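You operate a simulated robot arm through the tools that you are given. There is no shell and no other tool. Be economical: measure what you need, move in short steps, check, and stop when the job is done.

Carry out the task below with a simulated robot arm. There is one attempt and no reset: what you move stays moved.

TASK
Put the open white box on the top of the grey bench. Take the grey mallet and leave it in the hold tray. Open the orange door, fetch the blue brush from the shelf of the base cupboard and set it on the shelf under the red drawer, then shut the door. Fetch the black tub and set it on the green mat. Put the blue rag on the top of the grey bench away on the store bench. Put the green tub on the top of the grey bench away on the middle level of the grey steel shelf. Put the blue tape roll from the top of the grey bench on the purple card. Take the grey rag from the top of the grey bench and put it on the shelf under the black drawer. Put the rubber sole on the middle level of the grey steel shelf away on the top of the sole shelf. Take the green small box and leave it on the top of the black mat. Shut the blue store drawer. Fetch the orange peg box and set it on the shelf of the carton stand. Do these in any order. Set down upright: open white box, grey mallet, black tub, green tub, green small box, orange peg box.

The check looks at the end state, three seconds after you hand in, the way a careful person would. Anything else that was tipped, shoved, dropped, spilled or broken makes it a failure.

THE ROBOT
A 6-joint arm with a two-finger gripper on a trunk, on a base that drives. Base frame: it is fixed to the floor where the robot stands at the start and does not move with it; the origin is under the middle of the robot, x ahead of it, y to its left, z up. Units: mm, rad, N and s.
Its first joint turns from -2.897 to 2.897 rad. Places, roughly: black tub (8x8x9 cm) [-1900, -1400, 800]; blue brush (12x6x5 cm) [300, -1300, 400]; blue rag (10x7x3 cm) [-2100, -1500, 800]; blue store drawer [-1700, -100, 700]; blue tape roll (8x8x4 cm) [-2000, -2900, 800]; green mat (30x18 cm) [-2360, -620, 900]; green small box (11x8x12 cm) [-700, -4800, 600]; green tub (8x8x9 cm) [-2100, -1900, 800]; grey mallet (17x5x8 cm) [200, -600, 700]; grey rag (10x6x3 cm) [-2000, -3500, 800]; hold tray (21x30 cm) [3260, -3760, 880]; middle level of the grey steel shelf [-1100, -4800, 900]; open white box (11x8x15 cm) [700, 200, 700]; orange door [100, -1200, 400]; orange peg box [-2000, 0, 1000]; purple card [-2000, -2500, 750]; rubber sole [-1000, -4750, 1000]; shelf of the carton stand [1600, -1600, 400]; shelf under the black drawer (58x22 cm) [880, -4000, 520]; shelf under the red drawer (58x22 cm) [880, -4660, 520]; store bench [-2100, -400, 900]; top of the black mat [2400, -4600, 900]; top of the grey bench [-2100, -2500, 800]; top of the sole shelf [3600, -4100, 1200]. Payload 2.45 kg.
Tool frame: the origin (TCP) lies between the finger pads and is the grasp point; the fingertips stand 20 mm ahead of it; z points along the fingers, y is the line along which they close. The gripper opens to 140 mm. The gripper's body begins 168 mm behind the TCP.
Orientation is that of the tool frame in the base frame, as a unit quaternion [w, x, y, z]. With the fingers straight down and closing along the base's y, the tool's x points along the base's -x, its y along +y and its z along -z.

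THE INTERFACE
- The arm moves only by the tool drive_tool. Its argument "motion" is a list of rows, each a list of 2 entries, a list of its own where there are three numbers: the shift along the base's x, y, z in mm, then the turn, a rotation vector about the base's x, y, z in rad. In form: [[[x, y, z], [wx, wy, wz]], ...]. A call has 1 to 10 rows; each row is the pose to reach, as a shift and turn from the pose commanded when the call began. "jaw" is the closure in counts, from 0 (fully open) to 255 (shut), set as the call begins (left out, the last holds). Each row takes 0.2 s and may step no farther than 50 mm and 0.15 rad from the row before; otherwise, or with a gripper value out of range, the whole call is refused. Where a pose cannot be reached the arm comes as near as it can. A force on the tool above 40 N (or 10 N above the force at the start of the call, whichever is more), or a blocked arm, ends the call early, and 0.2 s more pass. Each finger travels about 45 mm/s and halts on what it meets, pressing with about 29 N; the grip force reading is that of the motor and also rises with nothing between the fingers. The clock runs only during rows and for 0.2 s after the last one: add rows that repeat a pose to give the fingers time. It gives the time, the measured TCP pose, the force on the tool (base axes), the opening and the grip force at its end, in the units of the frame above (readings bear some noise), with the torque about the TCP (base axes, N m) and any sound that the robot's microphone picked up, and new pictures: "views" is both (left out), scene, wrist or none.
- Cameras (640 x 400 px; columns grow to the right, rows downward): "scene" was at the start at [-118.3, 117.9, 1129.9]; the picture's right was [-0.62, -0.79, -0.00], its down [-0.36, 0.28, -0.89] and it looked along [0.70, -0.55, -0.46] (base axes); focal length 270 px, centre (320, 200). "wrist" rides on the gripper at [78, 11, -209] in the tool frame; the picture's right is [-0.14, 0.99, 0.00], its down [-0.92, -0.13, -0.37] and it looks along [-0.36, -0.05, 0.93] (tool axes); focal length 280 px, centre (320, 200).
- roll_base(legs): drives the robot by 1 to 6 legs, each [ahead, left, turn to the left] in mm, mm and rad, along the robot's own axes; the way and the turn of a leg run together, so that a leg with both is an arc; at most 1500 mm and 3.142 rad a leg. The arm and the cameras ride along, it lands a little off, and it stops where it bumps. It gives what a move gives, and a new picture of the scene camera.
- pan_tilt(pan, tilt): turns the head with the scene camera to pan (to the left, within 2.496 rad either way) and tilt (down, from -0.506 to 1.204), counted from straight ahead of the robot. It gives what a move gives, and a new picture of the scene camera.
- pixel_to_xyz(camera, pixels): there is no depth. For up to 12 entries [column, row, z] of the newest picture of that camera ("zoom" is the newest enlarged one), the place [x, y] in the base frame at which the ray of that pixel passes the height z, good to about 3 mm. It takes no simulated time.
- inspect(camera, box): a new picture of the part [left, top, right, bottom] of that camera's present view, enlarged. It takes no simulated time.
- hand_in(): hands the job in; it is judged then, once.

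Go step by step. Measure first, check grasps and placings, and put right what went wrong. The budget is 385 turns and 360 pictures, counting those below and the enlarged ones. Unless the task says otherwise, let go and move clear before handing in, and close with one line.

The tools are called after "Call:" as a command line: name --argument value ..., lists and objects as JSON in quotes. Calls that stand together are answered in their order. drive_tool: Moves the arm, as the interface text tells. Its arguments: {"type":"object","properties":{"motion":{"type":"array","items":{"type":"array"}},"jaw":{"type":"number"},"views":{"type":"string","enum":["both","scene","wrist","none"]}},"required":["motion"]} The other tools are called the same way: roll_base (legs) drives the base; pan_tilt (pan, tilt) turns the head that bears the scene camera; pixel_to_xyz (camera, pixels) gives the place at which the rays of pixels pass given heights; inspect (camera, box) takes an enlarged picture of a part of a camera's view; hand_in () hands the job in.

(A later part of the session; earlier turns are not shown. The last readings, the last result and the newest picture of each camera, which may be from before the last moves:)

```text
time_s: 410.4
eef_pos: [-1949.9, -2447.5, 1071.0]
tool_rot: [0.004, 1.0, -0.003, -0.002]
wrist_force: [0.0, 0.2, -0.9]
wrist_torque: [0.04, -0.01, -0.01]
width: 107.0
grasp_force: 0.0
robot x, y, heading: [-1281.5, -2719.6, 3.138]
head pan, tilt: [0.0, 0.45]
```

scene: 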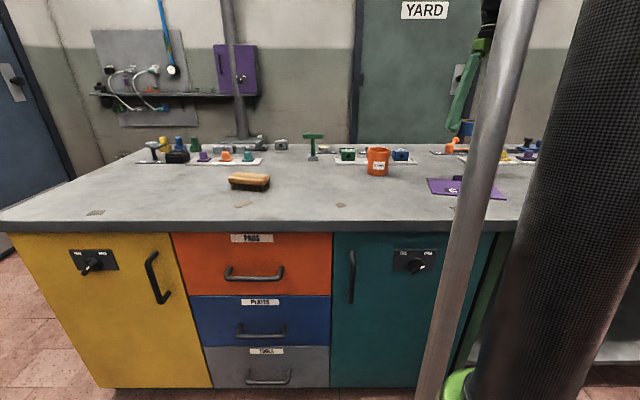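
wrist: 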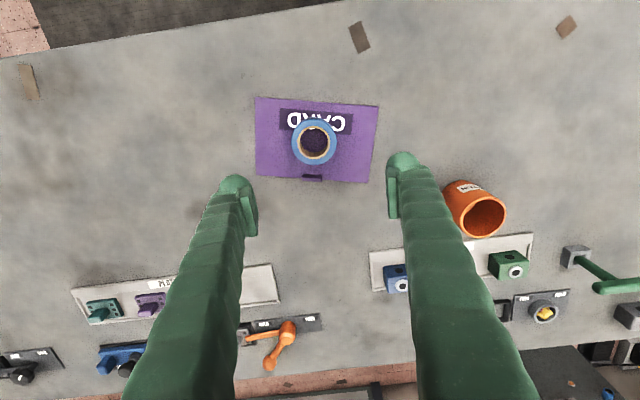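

The tape is on the card. Next is the black tub: I'll centre the arm and strafe north.

Call:
drive_tool --motion '[[[30, -35, 0], [0, 0, 0]], [[60, -70, 0], [0, 0, 0]], [[80, -110, 0], [0, 0, 0]], [[90, -155, 0], [0, 0, 0]], [[90, -203, 0], [0, 0, 0]], [[90, -250, 0], [0, 0, 0]], [[90, -270, 0], [0, 0, 0]]]' --jaw 0 --views "none"

Call:
roll_base --legs '[[0, -1250, 0]]'

Call:
inspect --camera "scene" --box '[200, 80, 640, 320]'

```text
time_s: 411.9
eef_pos: [-1858.8, -2713.8, 1069.7]
tool_rot: [0.002, 1.0, -0.003, -0.002]
wrist_force: [-0.1, 0.8, 0.5]
wrist_torque: [0.04, -0.01, 0.02]
width: 140.1
grasp_force: 0.1
robot x, y, heading: [-1284.8, -2717.3, 3.133]
head pan, tilt: [0.0, 0.45]
```

```text
time_s: 418.3
eef_pos: [-1844.6, -1448.7, 1070.9]
tool_rot: [0.003, 1.0, -0.009, -0.002]
wrist_force: [0.1, 0.0, -0.2]
wrist_torque: [-0.02, 0.01, -0.03]
width: 139.8
grasp_force: 0.1
robot x, y, heading: [-1273.2, -1464.8, 3.126]
head pan, tilt: [0.0, 0.45]
```

scene: 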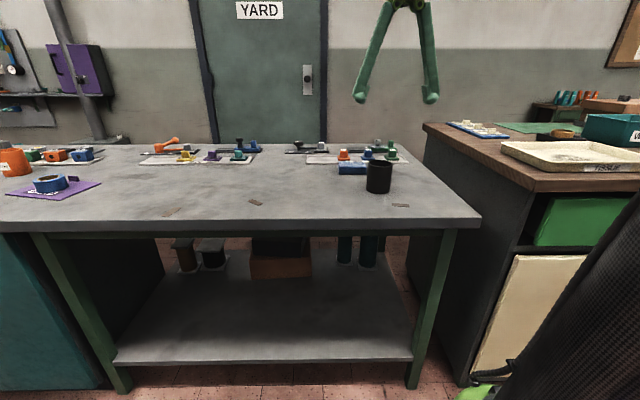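

```text
1.45 times, centred on (420, 200) of scene
```

zoom: 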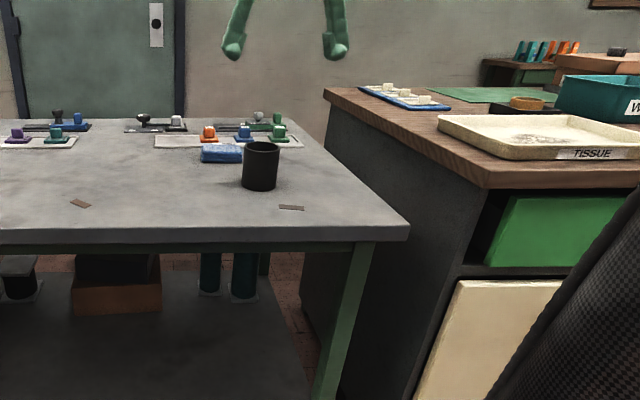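

Call:
pixel_to_xyz --camera "scene" --pixels '[[378, 193, 795], [378, 164, 885], [366, 180, 840], [392, 180, 840], [340, 170, 800], [366, 170, 800], [500, 127, 900], [575, 128, 900], [555, 133, 900], [490, 124, 900]]'

Call:
drive_tool --motion '[[[-40, 10, -15], [0, 0, 0]], [[-80, 20, -30], [0, 0, 0]], [[-80, 20, -30], [0, 0, 0]]]' --views "wrist"

```text
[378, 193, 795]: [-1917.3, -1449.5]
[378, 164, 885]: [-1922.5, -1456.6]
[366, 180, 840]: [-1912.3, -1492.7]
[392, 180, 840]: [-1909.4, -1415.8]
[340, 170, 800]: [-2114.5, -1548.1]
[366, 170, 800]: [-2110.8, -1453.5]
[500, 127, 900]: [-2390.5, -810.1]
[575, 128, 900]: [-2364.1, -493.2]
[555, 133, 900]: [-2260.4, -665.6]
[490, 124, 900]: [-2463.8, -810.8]
```

```text
time_s: 419.1
eef_pos: [-1922.7, -1429.9, 1040.1]
tool_rot: [0.002, 1.0, -0.01, -0.002]
wrist_force: [0.5, 0.1, -0.4]
wrist_torque: [-0.03, 0.01, 0.01]
width: 139.9
grasp_force: 0.0
robot x, y, heading: [-1271.8, -1462.1, 3.125]
head pan, tilt: [0.0, 0.45]
```

wrist: 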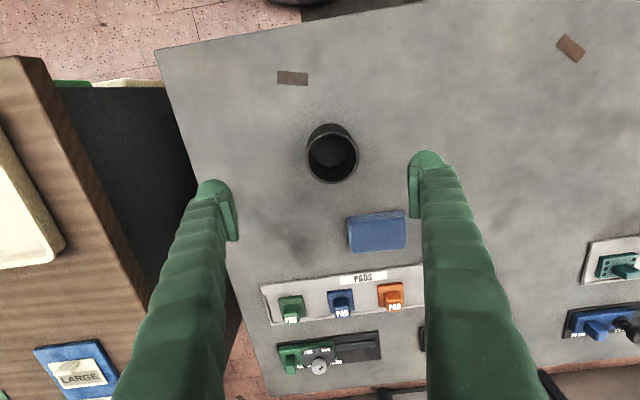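

Call:
pixel_to_xyz --camera "wrist" --pixels '[[331, 160, 885], [328, 135, 795], [305, 160, 860], [357, 160, 860], [348, 220, 815], [403, 211, 815], [351, 253, 815], [406, 246, 815]]'

```text
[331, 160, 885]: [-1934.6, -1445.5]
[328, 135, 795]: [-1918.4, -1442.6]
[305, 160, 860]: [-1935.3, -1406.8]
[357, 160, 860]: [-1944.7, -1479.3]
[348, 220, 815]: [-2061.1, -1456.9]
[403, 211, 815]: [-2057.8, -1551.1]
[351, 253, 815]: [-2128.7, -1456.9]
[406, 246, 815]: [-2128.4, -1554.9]
```

Tub centre is about (-1930,-1447). I'll pitch the tool 45° forward for the long reach to the green mat, then approach.

Call:
drive_tool --motion '[[[15, -3, 0], [0, 0.13, 0]], [[30, -6, 0], [0, 0.26, 0]], [[45, -9, 0], [0, 0.39, 0]], [[60, -12, 0], [0, 0.52, 0]], [[75, -15, -10], [0, 0.65, 0]], [[80, -17, -40], [0, 0.78, 0]], [[80, -17, -80], [0, 0.78, 0]], [[70, -17, -115], [0, 0.78, 0]], [[40, -17, -145], [0, 0.78, 0]], [[40, -17, -145], [0, 0.78, 0]]]'

```text
time_s: 421.3
eef_pos: [-1884.5, -1446.3, 895.4]
tool_rot: [0.007, 0.924, -0.008, -0.382]
wrist_force: [0.6, -0.6, 0.5]
wrist_torque: [0.0, 0.02, -0.01]
width: 139.7
grasp_force: 0.1
robot x, y, heading: [-1264.2, -1460.8, 3.125]
head pan, tilt: [0.0, 0.45]
```

scene: 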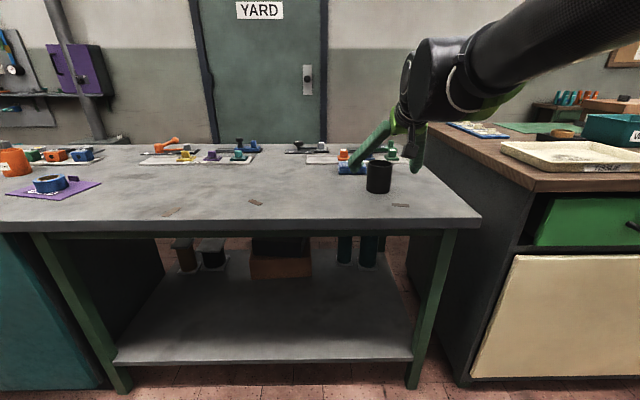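
wrist: 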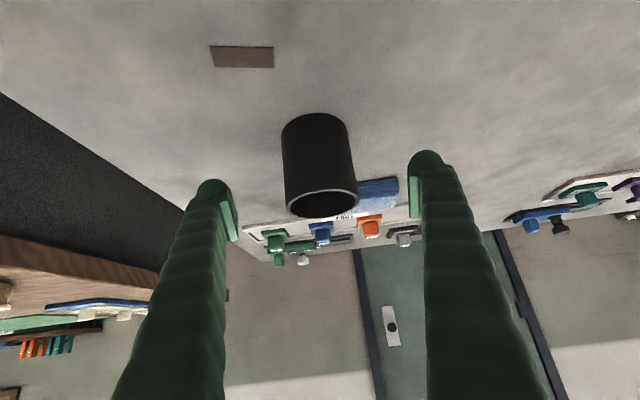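

Centred. Advance 46 mm along the axis and close.

Call:
drive_tool --motion '[[[-25, 0, -25], [0, 0, 0]], [[-48, 0, -46], [0, 0, 0]], [[-48, 0, -46], [0, 0, 0]]]' --views "none"

Call:
drive_tool --motion '[[[0, 0, 0], [0, 0, 0]], [[0, 0, 0], [0, 0, 0]], [[0, 0, 0], [0, 0, 0]], [[0, 0, 0], [0, 0, 0]], [[0, 0, 0], [0, 0, 0]], [[0, 0, 40], [0, 0, 0]], [[0, 0, 85], [0, 0, 0]], [[0, 0, 130], [0, 0, 0]], [[0, 0, 170], [0, 0, 0]], [[0, 0, 210], [0, 0, 0]]]' --jaw 255 --views "wrist"

```text
time_s: 422.1
eef_pos: [-1934.4, -1447.1, 848.2]
tool_rot: [0.007, 0.924, -0.008, -0.382]
wrist_force: [0.2, 0.5, -0.1]
wrist_torque: [-0.02, 0.0, -0.02]
width: 139.9
grasp_force: 0.1
robot x, y, heading: [-1271.9, -1459.8, 3.126]
head pan, tilt: [0.0, 0.45]
```

```text
time_s: 424.3
eef_pos: [-1934.0, -1446.2, 1056.7]
tool_rot: [0.007, 0.924, -0.008, -0.382]
wrist_force: [-0.4, 0.5, -1.3]
wrist_torque: [0.01, -0.02, -0.01]
width: 74.2
grasp_force: 28.8
robot x, y, heading: [-1267.1, -1459.9, 3.128]
head pan, tilt: [0.0, 0.45]
```

wrist: 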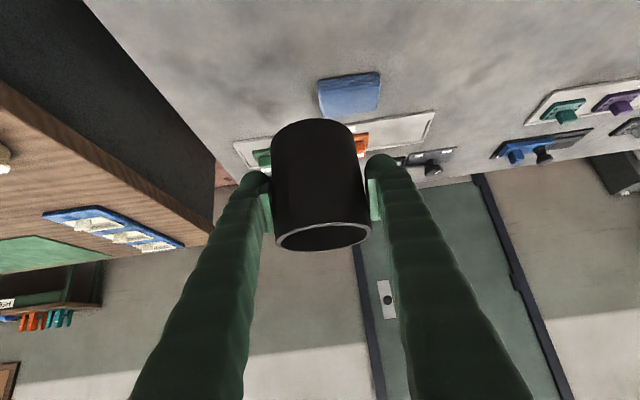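

Tub held at 74 mm. I'll raise it, back off and strafe to the store bench.

Call:
drive_tool --motion '[[[20, 0, 40], [0, 0, 0]], [[40, 0, 80], [0, 0, 0]], [[40, 0, 110], [0, 0, 0]]]' --views "none"

Call:
roll_base --legs '[[-250, 0, 0.015], [0, -840, 0]]'

Call:
inspect --camera "scene" --box '[120, 60, 560, 330]'

```text
time_s: 425.1
eef_pos: [-1890.6, -1447.8, 1172.1]
tool_rot: [0.007, 0.924, -0.008, -0.382]
wrist_force: [-0.6, 0.1, -0.8]
wrist_torque: [-0.05, 0.01, 0.02]
width: 74.4
grasp_force: 29.4
robot x, y, heading: [-1266.1, -1457.7, 3.124]
head pan, tilt: [0.0, 0.45]
```

```text
time_s: 431.0
eef_pos: [-1628.5, -595.2, 1171.4]
tool_rot: [0.006, 0.924, -0.01, -0.382]
wrist_force: [-0.3, 0.1, -0.9]
wrist_torque: [0.03, 0.03, 0.0]
width: 74.2
grasp_force: 29.2
robot x, y, heading: [-1002.2, -613.5, 3.118]
head pan, tilt: [0.0, 0.45]
```

scene: 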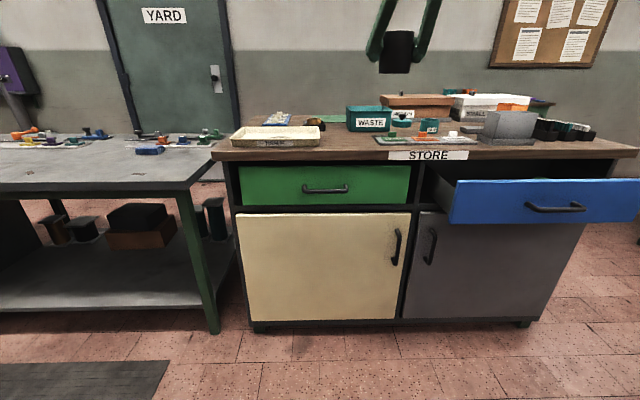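

```text
1.45 times, centred on (340, 195) of scene
```

zoom: 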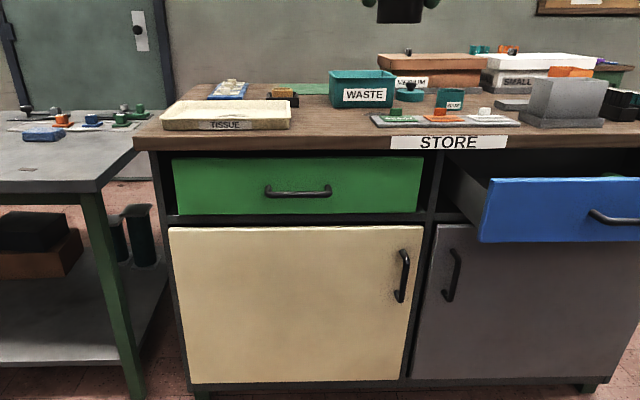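

Call:
pixel_to_xyz --camera "scene" --pixels '[[315, 158, 895], [335, 117, 895], [320, 122, 895], [350, 130, 895], [388, 131, 895], [577, 218, 700], [540, 183, 780], [450, 222, 700]]'

Call:
roll_base --legs '[[300, 0, 0.02]]'

Call:
drive_tool --motion '[[[0, 0, 20], [0, 0, 0]], [[0, 0, 20], [0, 0, 0]]]' --views "wrist"

```text
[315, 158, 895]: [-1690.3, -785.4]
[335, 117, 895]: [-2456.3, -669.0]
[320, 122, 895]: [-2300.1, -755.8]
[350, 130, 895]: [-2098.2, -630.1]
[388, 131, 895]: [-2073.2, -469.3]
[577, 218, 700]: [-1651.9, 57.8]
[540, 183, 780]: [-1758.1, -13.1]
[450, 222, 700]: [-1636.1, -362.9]
```

```text
time_s: 433.1
eef_pos: [-1943.3, -603.6, 1172.1]
tool_rot: [0.009, 0.924, -0.003, -0.382]
wrist_force: [-0.6, -0.4, -0.9]
wrist_torque: [0.01, 0.02, 0.03]
width: 74.1
grasp_force: 28.7
robot x, y, heading: [-1319.4, -607.6, 3.133]
head pan, tilt: [0.0, 0.45]
```

scene: 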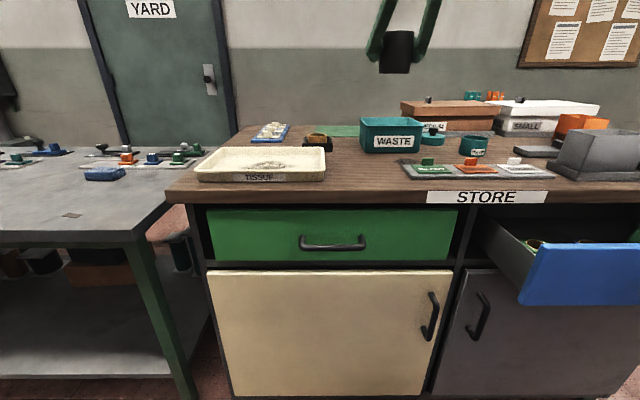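

```text
time_s: 433.8
eef_pos: [-1943.1, -604.1, 1192.4]
tool_rot: [0.009, 0.924, -0.002, -0.382]
wrist_force: [0.4, 0.3, -0.2]
wrist_torque: [-0.02, -0.04, 0.0]
width: 74.4
grasp_force: 29.0
robot x, y, heading: [-1322.2, -608.2, 3.132]
head pan, tilt: [0.0, 0.45]
```

wrist: 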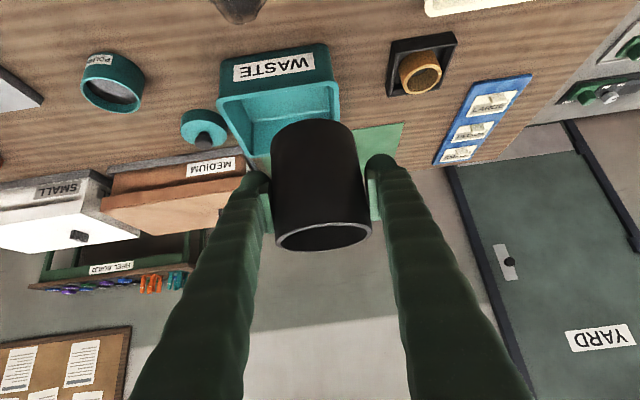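

Call:
pixel_to_xyz --camera "wrist" --pixels '[[403, 123, 893], [390, 185, 893], [352, 128, 893], [258, 158, 893], [262, 200, 893], [336, 85, 980], [218, 97, 980], [330, 45, 895], [415, 95, 895]]'

Call:
inspect --camera "wrist" --box '[200, 20, 460, 240]'

Call:
inspect --camera "scene" --box '[230, 90, 460, 200]'

```text
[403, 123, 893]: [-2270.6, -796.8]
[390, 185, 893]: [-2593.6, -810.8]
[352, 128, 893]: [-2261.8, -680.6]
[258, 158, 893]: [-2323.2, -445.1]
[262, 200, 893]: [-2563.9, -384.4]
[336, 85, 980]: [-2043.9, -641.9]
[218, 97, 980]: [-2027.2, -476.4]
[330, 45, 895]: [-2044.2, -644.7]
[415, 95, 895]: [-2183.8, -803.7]
```

```text
1.82 times, centred on (330, 130) of wrist
```

zoom: 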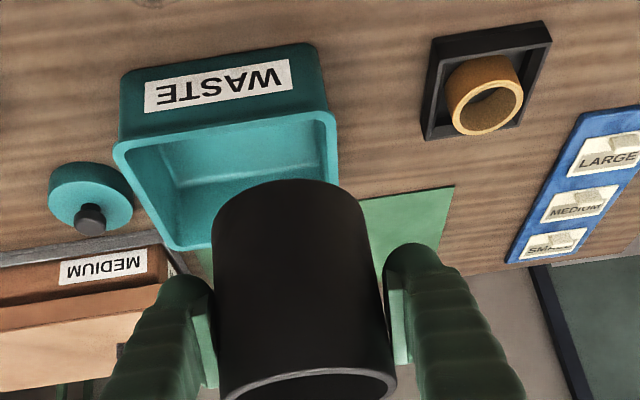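

```text
2.78 times, centred on (345, 145) of scene
```

zoom: 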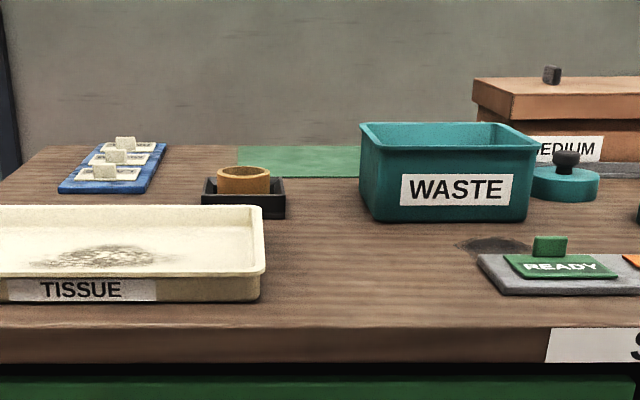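

The mat lies at x -2265 to -2445, y -797 to about -480, behind the WASTE box. I'll aim at (-2355,-690), staying high on the way.

Call:
drive_tool --motion '[[[-41, -9, -15], [0, 0, 0]], [[-82, -18, -30], [0, 0, 0]], [[-123, -27, -45], [0, 0, 0]], [[-164, -36, -60], [0, 0, 0]], [[-205, -45, -75], [0, 0, 0]], [[-246, -54, -90], [0, 0, 0]], [[-287, -63, -110], [0, 0, 0]], [[-328, -72, -130], [0, 0, 0]], [[-369, -81, -150], [0, 0, 0]], [[-412, -86, -172], [0, 0, 0]]]'

```text
time_s: 435.9
eef_pos: [-2355.2, -689.5, 1019.5]
tool_rot: [0.009, 0.924, -0.002, -0.382]
wrist_force: [1.3, -0.6, -0.5]
wrist_torque: [0.02, 0.03, 0.03]
width: 74.1
grasp_force: 28.9
robot x, y, heading: [-1318.9, -607.8, 3.137]
head pan, tilt: [0.0, 0.45]
```

scene: 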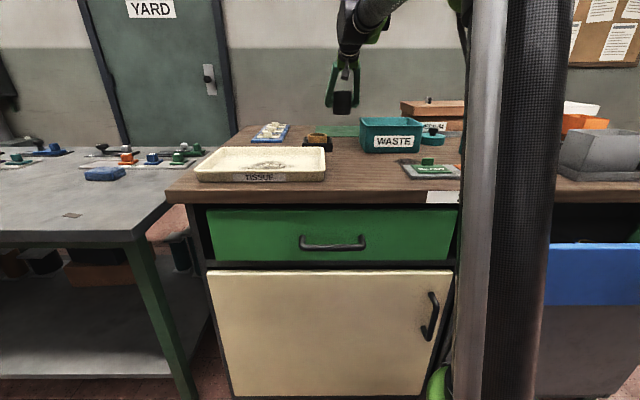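
wrist: 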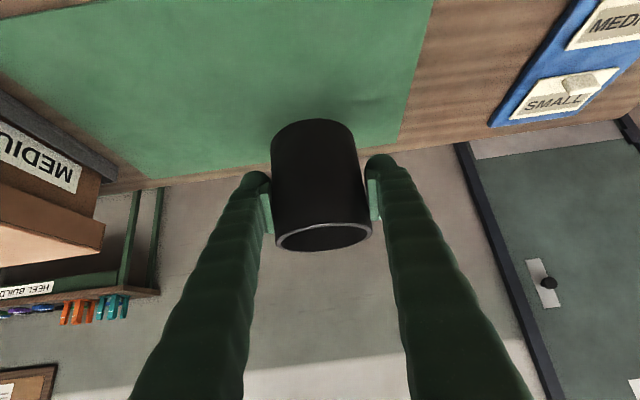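

Call:
pixel_to_xyz --camera "wrist" --pixels '[[400, 143, 893], [150, 178, 893], [430, 10, 893], [0, 80, 893]]'

Call:
drive_tool --motion '[[[5, 5, -30], [0, 0, 0]], [[5, 5, -50], [0, 0, 0]], [[5, 5, -60], [0, 0, 0]], [[5, 5, -66], [0, 0, 0]], [[5, 5, -70], [0, 0, 0]], [[5, 5, -74], [0, 0, 0]], [[5, 5, -77], [0, 0, 0]]]' --views "wrist"

```text
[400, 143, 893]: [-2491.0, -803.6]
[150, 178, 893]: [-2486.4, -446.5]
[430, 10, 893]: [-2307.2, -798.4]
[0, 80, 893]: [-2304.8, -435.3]
```

```text
time_s: 437.6
eef_pos: [-2348.3, -683.3, 942.8]
tool_rot: [0.01, 0.924, -0.001, -0.382]
wrist_force: [-1.0, -3.4, 26.9]
wrist_torque: [0.01, -0.32, -0.04]
width: 74.5
grasp_force: 29.6
robot x, y, heading: [-1320.1, -606.3, 3.139]
head pan, tilt: [0.0, 0.45]
```

wrist: 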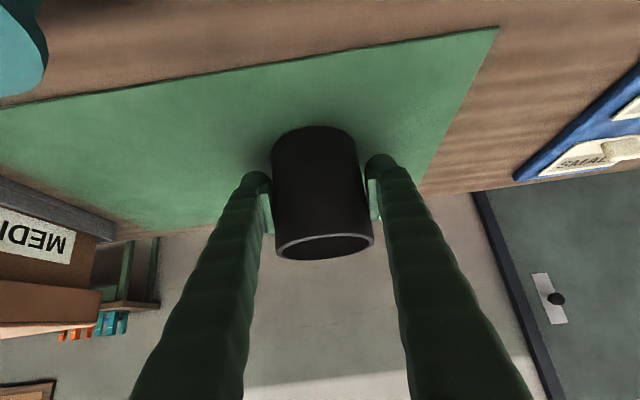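

The tub is down on the mat. Release and back away along the axis.

Call:
drive_tool --motion '[[[0, 0, 3], [0, 0, 0]], [[0, 0, 3], [0, 0, 0]], [[0, 0, 3], [0, 0, 0]], [[0, 0, 3], [0, 0, 0]], [[30, 0, 35], [0, 0, 0]], [[60, 0, 70], [0, 0, 0]], [[95, 0, 105], [0, 0, 0]], [[130, 0, 140], [0, 0, 0]], [[165, 0, 175], [0, 0, 0]], [[195, 0, 210], [0, 0, 0]]]' --jaw 50

```text
time_s: 439.8
eef_pos: [-2156.4, -684.9, 1153.5]
tool_rot: [0.009, 0.925, -0.003, -0.381]
wrist_force: [0.3, -0.1, -0.9]
wrist_torque: [0.02, -0.04, -0.01]
width: 112.6
grasp_force: 0.1
robot x, y, heading: [-1320.9, -605.2, 3.141]
head pan, tilt: [0.0, 0.45]
```

scene: 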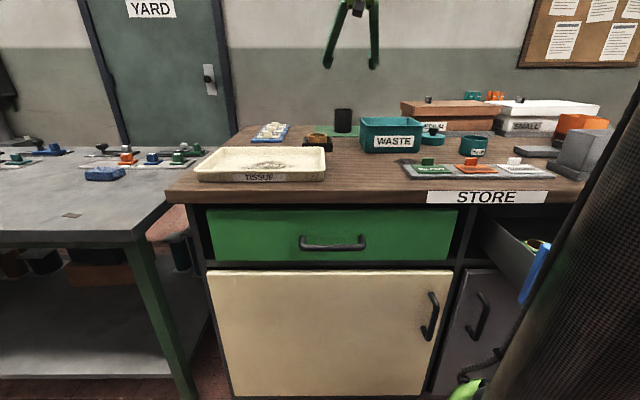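
wrist: 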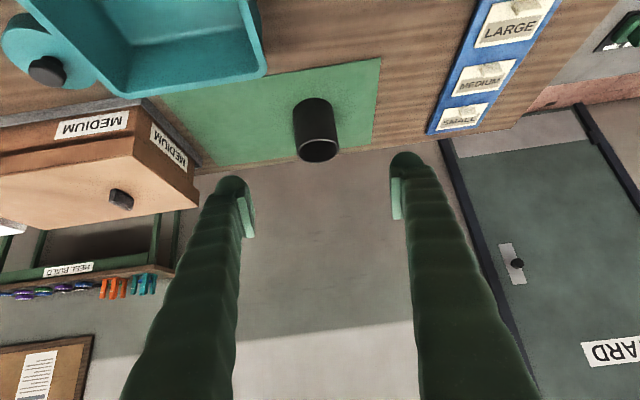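

The black tub stands on the green mat. Next is the blue rag, so I'll strafe back south.

Call:
roll_base --legs '[[0, 890, 0]]'

Call:
drive_tool --motion '[[[30, 0, -35], [0, 0, 0]], [[60, 0, -70], [0, 0, 0]], [[90, 0, -105], [0, 0, 0]], [[120, 0, -140], [0, 0, 0]], [[120, 0, -170], [0, 0, 0]], [[120, 0, -170], [0, 0, 0]]]' --jaw 0 --views "wrist"

```text
time_s: 444.4
eef_pos: [-2151.8, -1581.9, 1155.2]
tool_rot: [0.013, 0.925, 0.007, -0.381]
wrist_force: [-0.4, 0.6, 0.0]
wrist_torque: [0.01, 0.02, 0.0]
width: 112.7
grasp_force: 0.0
robot x, y, heading: [-1316.1, -1485.0, -3.127]
head pan, tilt: [0.0, 0.45]
```

scene: 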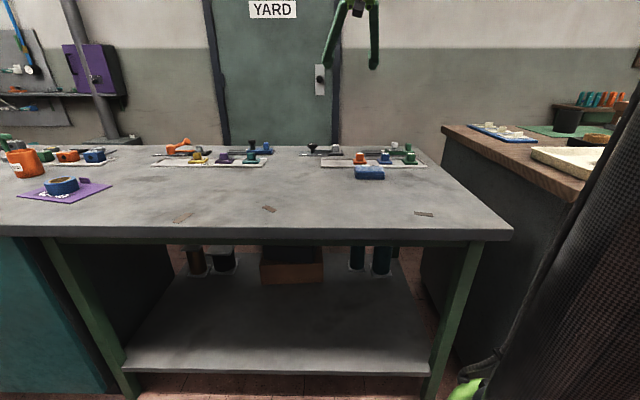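

```text
time_s: 445.8
eef_pos: [-2031.0, -1580.7, 989.8]
tool_rot: [0.013, 0.924, 0.007, -0.381]
wrist_force: [0.8, 0.6, 0.2]
wrist_torque: [0.0, -0.02, 0.01]
width: 140.0
grasp_force: 0.1
robot x, y, heading: [-1319.2, -1486.5, -3.127]
head pan, tilt: [0.0, 0.45]
```

wrist: 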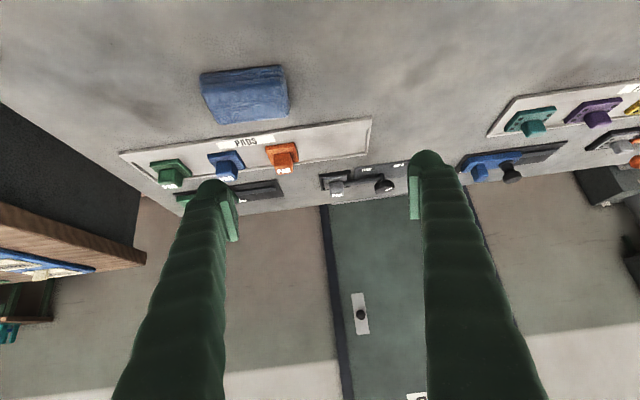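

Call:
pixel_to_xyz --camera "wrist" --pixels '[[201, 78, 822], [282, 67, 822], [290, 117, 822], [214, 126, 797], [215, 124, 822], [370, 119, 797], [120, 152, 797]]'

Call:
inspect --camera "wrist" --box '[160, 40, 400, 200]'

```text
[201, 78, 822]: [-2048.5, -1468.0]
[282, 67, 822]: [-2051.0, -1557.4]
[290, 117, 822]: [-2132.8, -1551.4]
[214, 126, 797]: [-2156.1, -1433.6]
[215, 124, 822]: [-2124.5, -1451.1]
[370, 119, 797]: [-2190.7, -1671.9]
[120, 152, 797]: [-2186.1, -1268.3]
```

```text
2.50 times, centred on (280, 120) of wrist
```

zoom: 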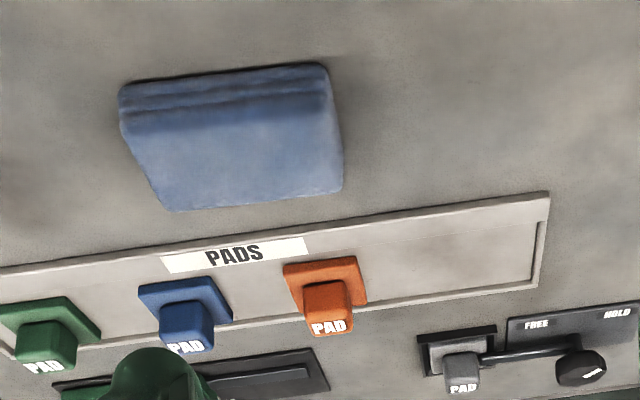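

Rag centre is (-2090,-1508). I'll go in with the jaw fully open and close on it.

Call:
drive_tool --motion '[[[4, 35, -33], [0, 0, 0]], [[9, 60, -67], [0, 0, 0]], [[13, 73, -101], [0, 0, 0]], [[-17, 73, -131], [0, 0, 0]], [[-47, 73, -160], [0, 0, 0]], [[-51, 73, -164], [0, 0, 0]]]' --views "wrist"

Call:
drive_tool --motion '[[[0, 0, 1], [0, 0, 0]], [[0, 0, 2], [0, 0, 0]], [[0, 0, 2], [0, 0, 0]], [[0, 0, 2], [0, 0, 0]], [[0, 0, 2], [0, 0, 0]]]' --jaw 255 --views "wrist"

```text
time_s: 447.2
eef_pos: [-2082.3, -1510.5, 821.7]
tool_rot: [0.013, 0.924, 0.007, -0.383]
wrist_force: [0.2, -0.5, -0.4]
wrist_torque: [-0.03, 0.0, 0.01]
width: 139.7
grasp_force: 0.0
robot x, y, heading: [-1317.1, -1486.0, -3.123]
head pan, tilt: [0.0, 0.45]
```

wrist: 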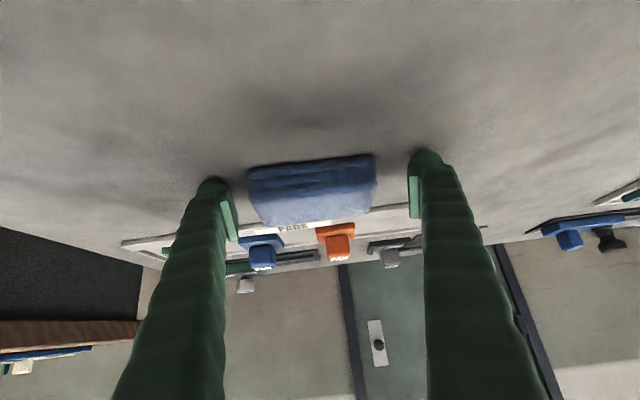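

```text
time_s: 448.4
eef_pos: [-2082.2, -1508.9, 822.5]
tool_rot: [0.013, 0.924, 0.008, -0.382]
wrist_force: [-0.6, 3.6, 5.9]
wrist_torque: [0.33, -0.04, 0.01]
width: 106.2
grasp_force: 28.8
robot x, y, heading: [-1318.5, -1486.1, -3.13]
head pan, tilt: [0.0, 0.45]
```

wrist: 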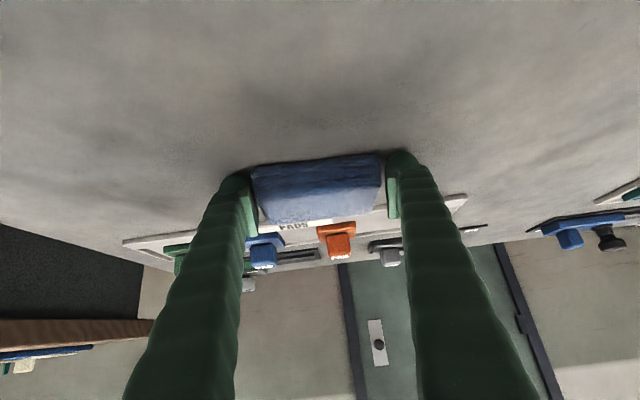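

Gripped at 106 mm. Lift, check, then carry.

Call:
drive_tool --motion '[[[0, 0, 20], [0, 0, 0]], [[0, 0, 60], [0, 0, 0]], [[15, 0, 105], [0, 0, 0]], [[30, 0, 150], [0, 0, 0]], [[45, 0, 195], [0, 0, 0]], [[60, 0, 240], [0, 0, 0]], [[75, 0, 285], [0, 0, 0]], [[100, 0, 320], [0, 0, 0]], [[140, 0, 340], [0, 0, 0]]]' --views "wrist"

Call:
roll_base --legs '[[0, -930, -0.01]]'

```text
time_s: 450.4
eef_pos: [-1940.1, -1509.7, 1165.7]
tool_rot: [0.013, 0.924, 0.008, -0.381]
wrist_force: [-0.2, 0.9, -1.6]
wrist_torque: [-0.01, 0.01, 0.0]
width: 105.7
grasp_force: 29.1
robot x, y, heading: [-1317.3, -1491.3, -3.126]
head pan, tilt: [0.0, 0.45]
```

wrist: 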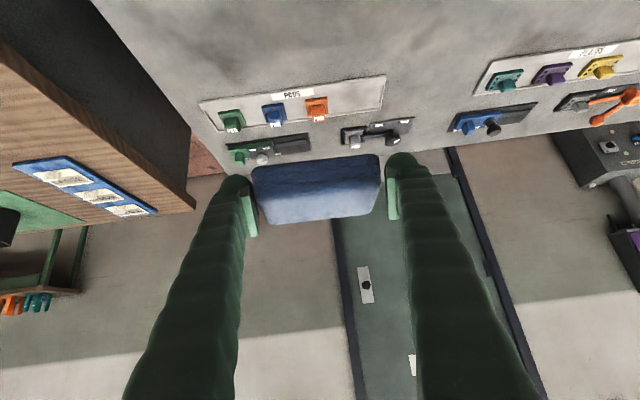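

```text
time_s: 455.2
eef_pos: [-1952.4, -583.8, 1164.3]
tool_rot: [0.013, 0.924, 0.007, -0.382]
wrist_force: [-0.1, 0.0, 0.0]
wrist_torque: [-0.01, -0.03, -0.01]
width: 105.2
grasp_force: 29.3
robot x, y, heading: [-1332.1, -567.3, -3.125]
head pan, tilt: [0.0, 0.45]
```

scene: 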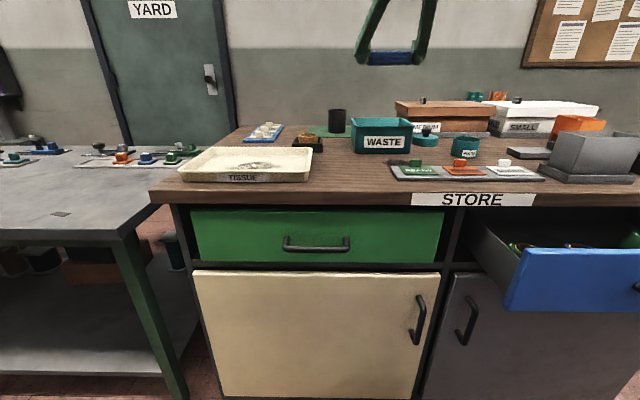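

The free spot on the store bench is around (350,175), between the TISSUE tray and the READY card. I'll measure it.

Call:
pixel_to_xyz --camera "scene" --pixels '[[350, 175, 895], [312, 181, 895], [311, 155, 895], [390, 178, 895], [352, 150, 895], [350, 190, 895], [388, 167, 895]]'

```text
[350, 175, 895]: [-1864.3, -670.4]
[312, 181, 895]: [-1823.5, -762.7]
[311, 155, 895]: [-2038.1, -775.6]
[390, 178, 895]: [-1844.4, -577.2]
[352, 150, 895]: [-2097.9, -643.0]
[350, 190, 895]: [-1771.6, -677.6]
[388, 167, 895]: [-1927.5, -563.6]
```

I'll place the rag at about (-1940,-668).

Call:
drive_tool --motion '[[[5, -30, -35], [0, 0, 0]], [[10, -60, -70], [0, 0, 0]], [[19, -84, -105], [0, 0, 0]], [[19, -84, -150], [0, 0, 0]], [[19, -84, -190], [0, 0, 0]], [[19, -84, -215], [0, 0, 0]], [[19, -84, -228], [0, 0, 0]], [[19, -84, -233], [0, 0, 0]], [[19, -84, -237], [0, 0, 0]], [[19, -84, -240], [0, 0, 0]]]'

```text
time_s: 457.4
eef_pos: [-1932.9, -665.9, 924.4]
tool_rot: [0.012, 0.924, 0.007, -0.382]
wrist_force: [0.0, -0.8, -0.4]
wrist_torque: [-0.01, -0.01, -0.03]
width: 104.6
grasp_force: 28.7
robot x, y, heading: [-1335.1, -564.2, -3.127]
head pan, tilt: [0.0, 0.45]
```

scene: 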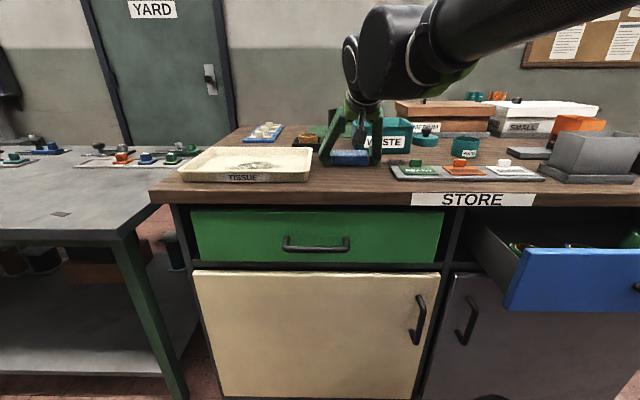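
wrist: 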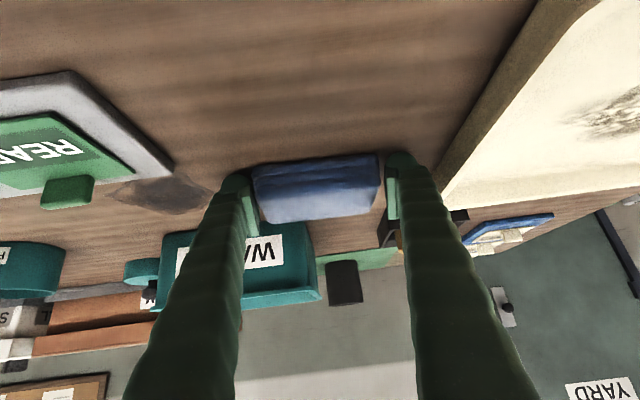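

Not yet touching, so I'll lower a bit more.

Call:
drive_tool --motion '[[[0, 3, -4], [0, 0, 0]], [[0, 3, -8], [0, 0, 0]], [[0, 3, -12], [0, 0, 0]], [[0, 3, -16], [0, 0, 0]]]' --views "none"

Call:
drive_tool --motion '[[[0, 0, 2], [0, 0, 0]], [[0, 0, 2], [0, 0, 0]], [[15, 0, 20], [0, 0, 0]], [[40, 0, 50], [0, 0, 0]], [[65, 0, 90], [0, 0, 0]], [[90, 0, 130], [0, 0, 0]], [[90, 0, 175], [0, 0, 0]], [[90, 0, 200], [0, 0, 0]]]' --jaw 35

```text
time_s: 457.9
eef_pos: [-1933.8, -665.4, 923.1]
tool_rot: [0.014, 0.924, 0.007, -0.383]
wrist_force: [4.2, -1.0, 18.6]
wrist_torque: [-0.07, -0.37, 0.03]
width: 104.9
grasp_force: 28.3
robot x, y, heading: [-1326.6, -562.7, -3.135]
head pan, tilt: [0.0, 0.45]
stopped in row 2: the force on the tool passed its limit at 50 N (the readings are from after the stop); the commanded pose is now the measured one
```

```text
time_s: 459.8
eef_pos: [-1843.5, -664.8, 1123.5]
tool_rot: [0.013, 0.924, 0.006, -0.383]
wrist_force: [0.3, 0.6, 0.3]
wrist_torque: [-0.01, -0.01, 0.01]
width: 120.8
grasp_force: 0.1
robot x, y, heading: [-1332.7, -562.6, -3.125]
head pan, tilt: [0.0, 0.45]
```

scene: 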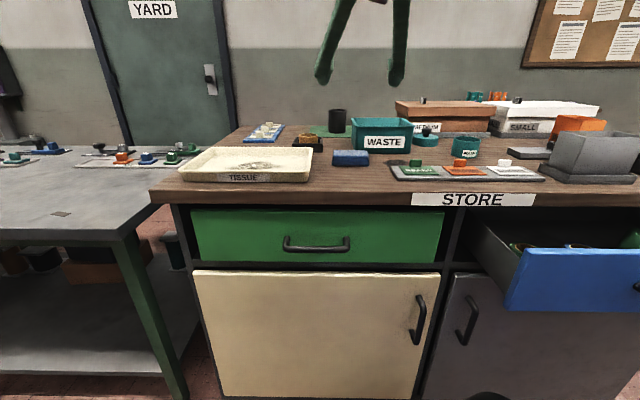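
wrist: 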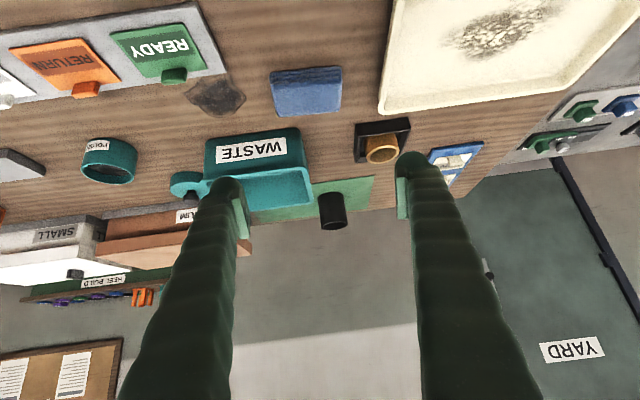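

The blue rag is on the store bench. Next is the blue drawer, so I'll measure its front against the closed green drawer.

Call:
pixel_to_xyz --camera "scene" --pixels '[[315, 211, 830], [315, 211, 800], [315, 263, 720], [315, 263, 690], [527, 250, 830], [527, 250, 800], [505, 310, 720], [505, 310, 690], [620, 250, 810], [620, 305, 690]]'

Call:
roll_base --legs '[[-150, -450, -0.015]]'

Call:
inspect --camera "scene" --box '[200, 80, 640, 350]'

```text
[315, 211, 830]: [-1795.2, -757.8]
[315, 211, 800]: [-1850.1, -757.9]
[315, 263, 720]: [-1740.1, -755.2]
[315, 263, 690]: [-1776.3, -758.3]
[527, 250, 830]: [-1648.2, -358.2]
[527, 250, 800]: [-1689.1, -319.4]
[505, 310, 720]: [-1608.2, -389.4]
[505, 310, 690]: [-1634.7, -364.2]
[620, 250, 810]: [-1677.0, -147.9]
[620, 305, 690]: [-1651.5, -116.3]
```

```text
time_s: 462.6
eef_pos: [-1700.9, -210.2, 1124.0]
tool_rot: [0.012, 0.924, 0.004, -0.382]
wrist_force: [-0.1, 0.0, -0.4]
wrist_torque: [0.01, -0.03, 0.01]
width: 120.9
grasp_force: 0.0
robot x, y, heading: [-1184.6, -110.8, -3.135]
head pan, tilt: [0.0, 0.45]
```

scene: 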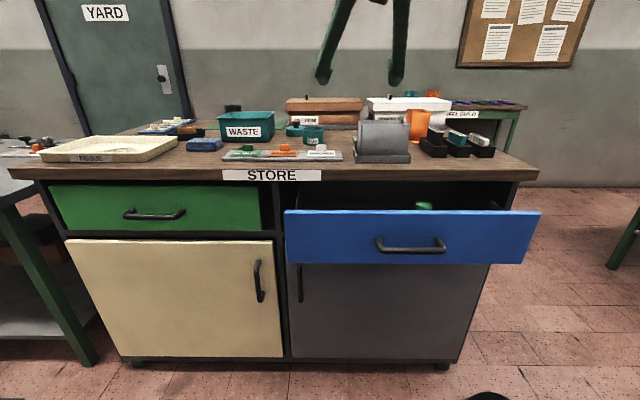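

```text
1.45 times, centred on (420, 215) of scene
```

zoom: 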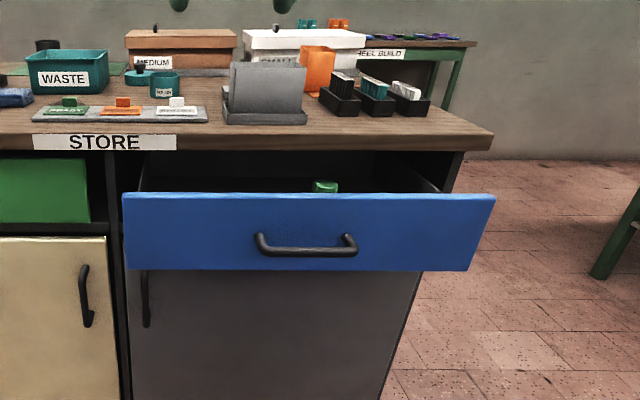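

The drawer front stands at x≈-1608, while closed is about -1740. I'll push beside the handle at z≈755 with the jaw shut; first I need the y positions.

Call:
pixel_to_xyz --camera "scene" --pixels '[[378, 245, 760], [446, 250, 760], [490, 240, 780], [287, 250, 760], [526, 250, 760], [410, 250, 760], [285, 212, 860], [540, 212, 860], [265, 230, 740]]'

Call:
drive_tool --motion '[[[25, 20, -35], [0, 0, 0]], [[50, 40, -70], [0, 0, 0]], [[80, 60, -100], [0, 0, 0]], [[110, 80, -130], [0, 0, 0]], [[140, 100, -150], [0, 0, 0]], [[160, 120, -180], [0, 0, 0]], [[160, 140, -220], [0, 0, 0]], [[160, 160, -260], [0, 0, 0]], [[160, 180, -300], [0, 0, 0]]]' --jaw 255

```text
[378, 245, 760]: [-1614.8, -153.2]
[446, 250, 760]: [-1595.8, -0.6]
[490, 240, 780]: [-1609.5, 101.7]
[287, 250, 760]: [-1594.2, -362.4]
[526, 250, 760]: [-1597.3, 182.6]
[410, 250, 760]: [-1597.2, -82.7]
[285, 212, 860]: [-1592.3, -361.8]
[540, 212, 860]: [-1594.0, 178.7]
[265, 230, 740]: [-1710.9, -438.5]
```

```text
time_s: 464.6
eef_pos: [-1573.9, -113.1, 842.5]
tool_rot: [0.067, 0.914, 0.13, -0.377]
wrist_force: [0.3, 0.3, -0.3]
wrist_torque: [-0.01, 0.02, 0.05]
width: 0.0
grasp_force: 29.0
out of reach, approached as far as the arm can: row 5, 6, 7, 8, 9
robot x, y, heading: [-1187.7, -113.1, -3.133]
head pan, tilt: [0.0, 0.45]
stopped in row 9: the arm was blocked; the commanded pose is now the measured one
```

scene: 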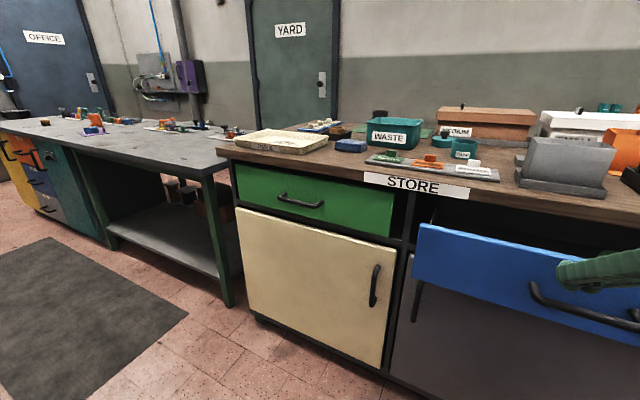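
wrist: 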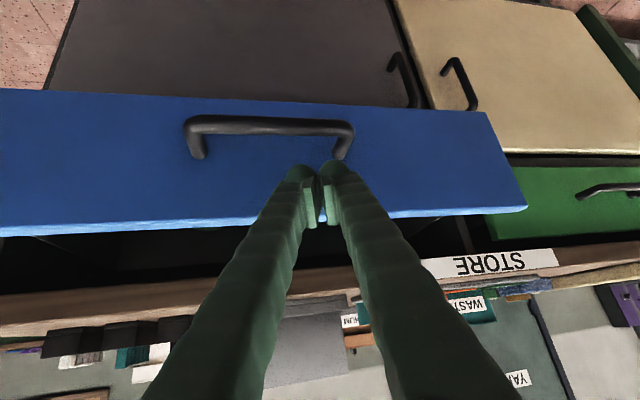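

Too close: the arm folded. I'll back the base 260 mm, restore the yaw and line up just left of the handle at y≈+55.

Call:
roll_base --legs '[[-260, 0, 0]]'

Call:
drive_tool --motion '[[[-15, 40, -10], [0, 0, -0.07]], [[-30, 80, -25], [0, 0, -0.14]], [[-60, 115, -40], [0, 0, -0.21]], [[-95, 145, -55], [0, 0, -0.28]], [[-130, 165, -75], [0, 0, -0.28]], [[-165, 168, -92], [0, 0, -0.28]], [[-185, 168, -92], [0, 0, -0.28]]]'

```text
time_s: 466.5
eef_pos: [-1309.6, -108.6, 843.7]
tool_rot: [0.066, 0.915, 0.129, -0.377]
wrist_force: [-0.5, 0.1, -0.1]
wrist_torque: [0.02, 0.01, -0.01]
width: 0.0
grasp_force: 29.9
robot x, y, heading: [-923.8, -108.6, -3.134]
head pan, tilt: [0.0, 0.45]
```

scene: 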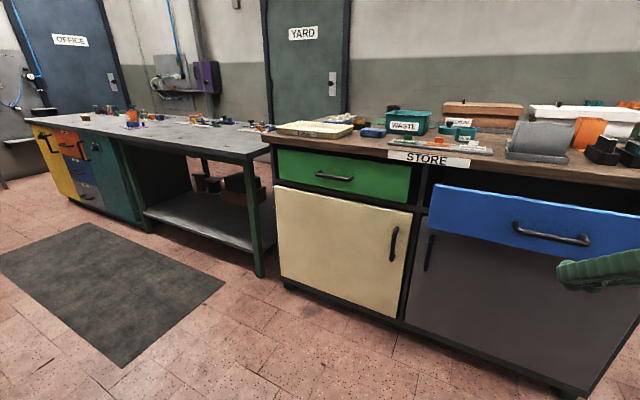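

```text
time_s: 467.1
eef_pos: [-1320.6, -111.7, 777.1]
tool_rot: [0.069, 0.913, 0.14, -0.376]
wrist_force: [-0.1, 0.0, 0.1]
wrist_torque: [0.03, -0.05, 0.04]
width: 0.0
grasp_force: 29.2
robot x, y, heading: [-920.5, -109.4, -3.137]
head pan, tilt: [0.0, 0.45]
stopped in row 3: the arm was blocked; the commanded pose is now the measured one
```

scene: 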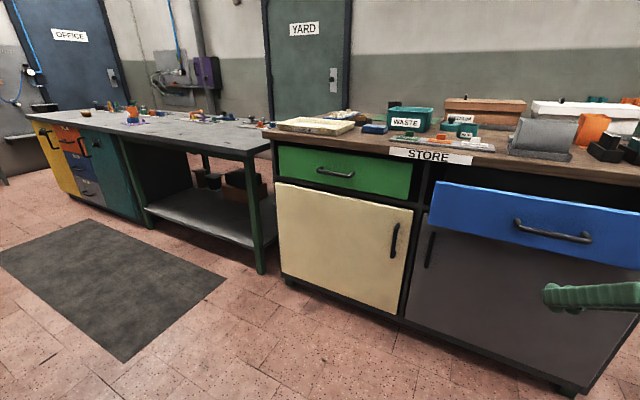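
wrist: 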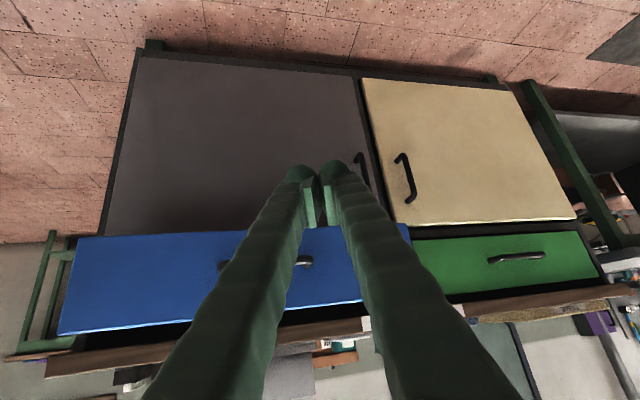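

The arm is at its inner limit, so I'll extend straight forward first, then shift sideways.

Call:
drive_tool --motion '[[[-40, 0, 15], [0, 0, 0]], [[-80, 0, 30], [0, 0, 0]], [[-120, 0, 30], [0, 0, -0.07]], [[-150, 20, 15], [0, 0, -0.14]], [[-170, 55, 0], [0, 0, -0.21]], [[-180, 95, -10], [0, 0, -0.28]], [[-190, 135, -20], [0, 0, -0.28]], [[-200, 165, -24], [0, 0, -0.28]]]'

```text
time_s: 468.9
eef_pos: [-1521.2, 58.4, 756.1]
tool_rot: [0.014, 0.924, 0.007, -0.381]
wrist_force: [-0.1, -0.3, 0.4]
wrist_torque: [0.02, 0.01, -0.02]
width: 0.1
grasp_force: 29.6
robot x, y, heading: [-925.1, -109.2, -3.138]
head pan, tilt: [0.0, 0.45]
```

scene: 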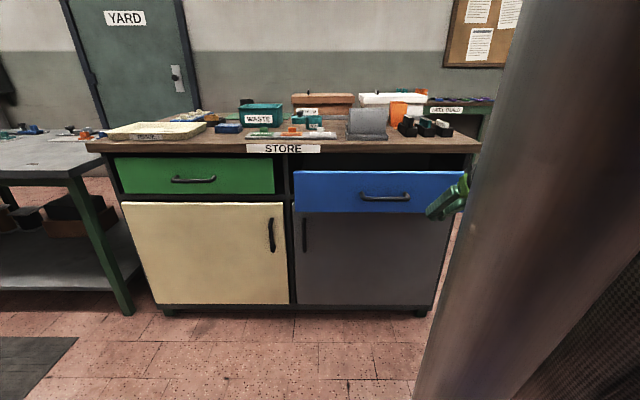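
wrist: 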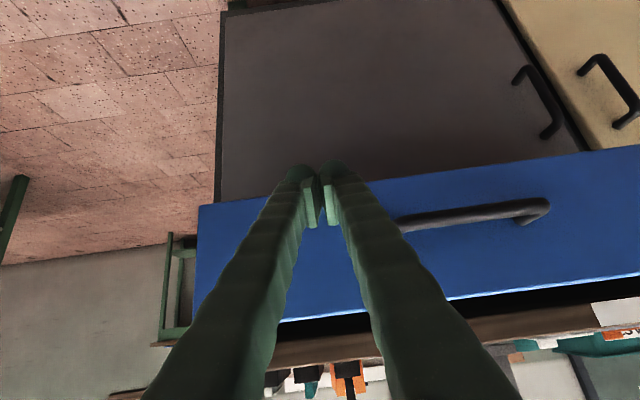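

Lined up. I'll push the drawer in.

Call:
drive_tool --motion '[[[-30, 0, 5], [0, 0, 0]], [[-50, 0, 8], [0, 0, 0]], [[-70, 0, 8], [0, 0, 0]], [[-88, 0, 8], [0, 0, 0]], [[-106, 0, 8], [0, 0, 0]], [[-124, 0, 8], [0, 0, 0]], [[-142, 0, 8], [0, 0, 0]], [[-160, 0, 8], [0, 0, 0]], [[-175, 0, 8], [0, 0, 0]], [[-190, 0, 8], [0, 0, 0]]]'

```text
time_s: 471.1
eef_pos: [-1711.4, 55.1, 764.9]
tool_rot: [0.015, 0.924, 0.007, -0.381]
wrist_force: [0.4, -0.6, 0.1]
wrist_torque: [-0.01, -0.02, 0.05]
width: 0.1
grasp_force: 28.5
robot x, y, heading: [-921.7, -109.3, -3.139]
head pan, tilt: [0.0, 0.45]
```

scene: 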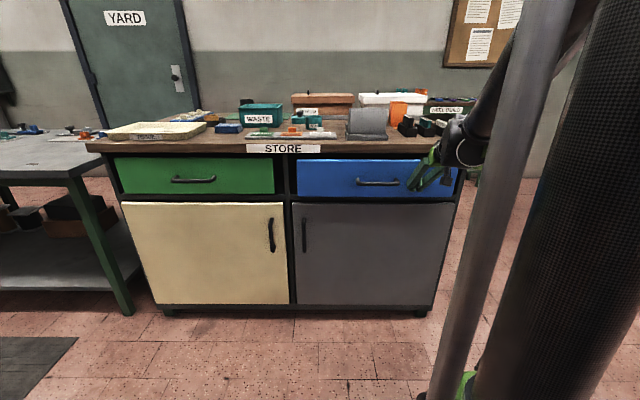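
wrist: 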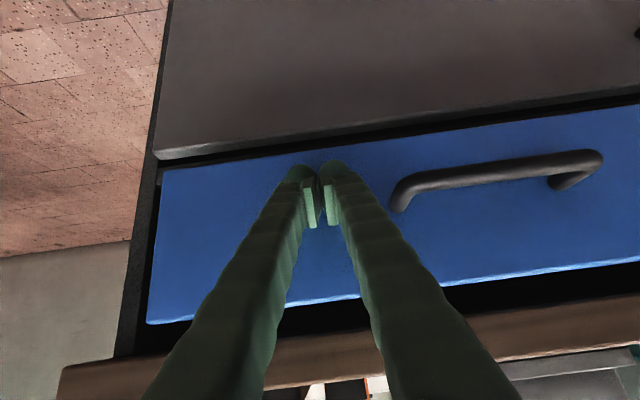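

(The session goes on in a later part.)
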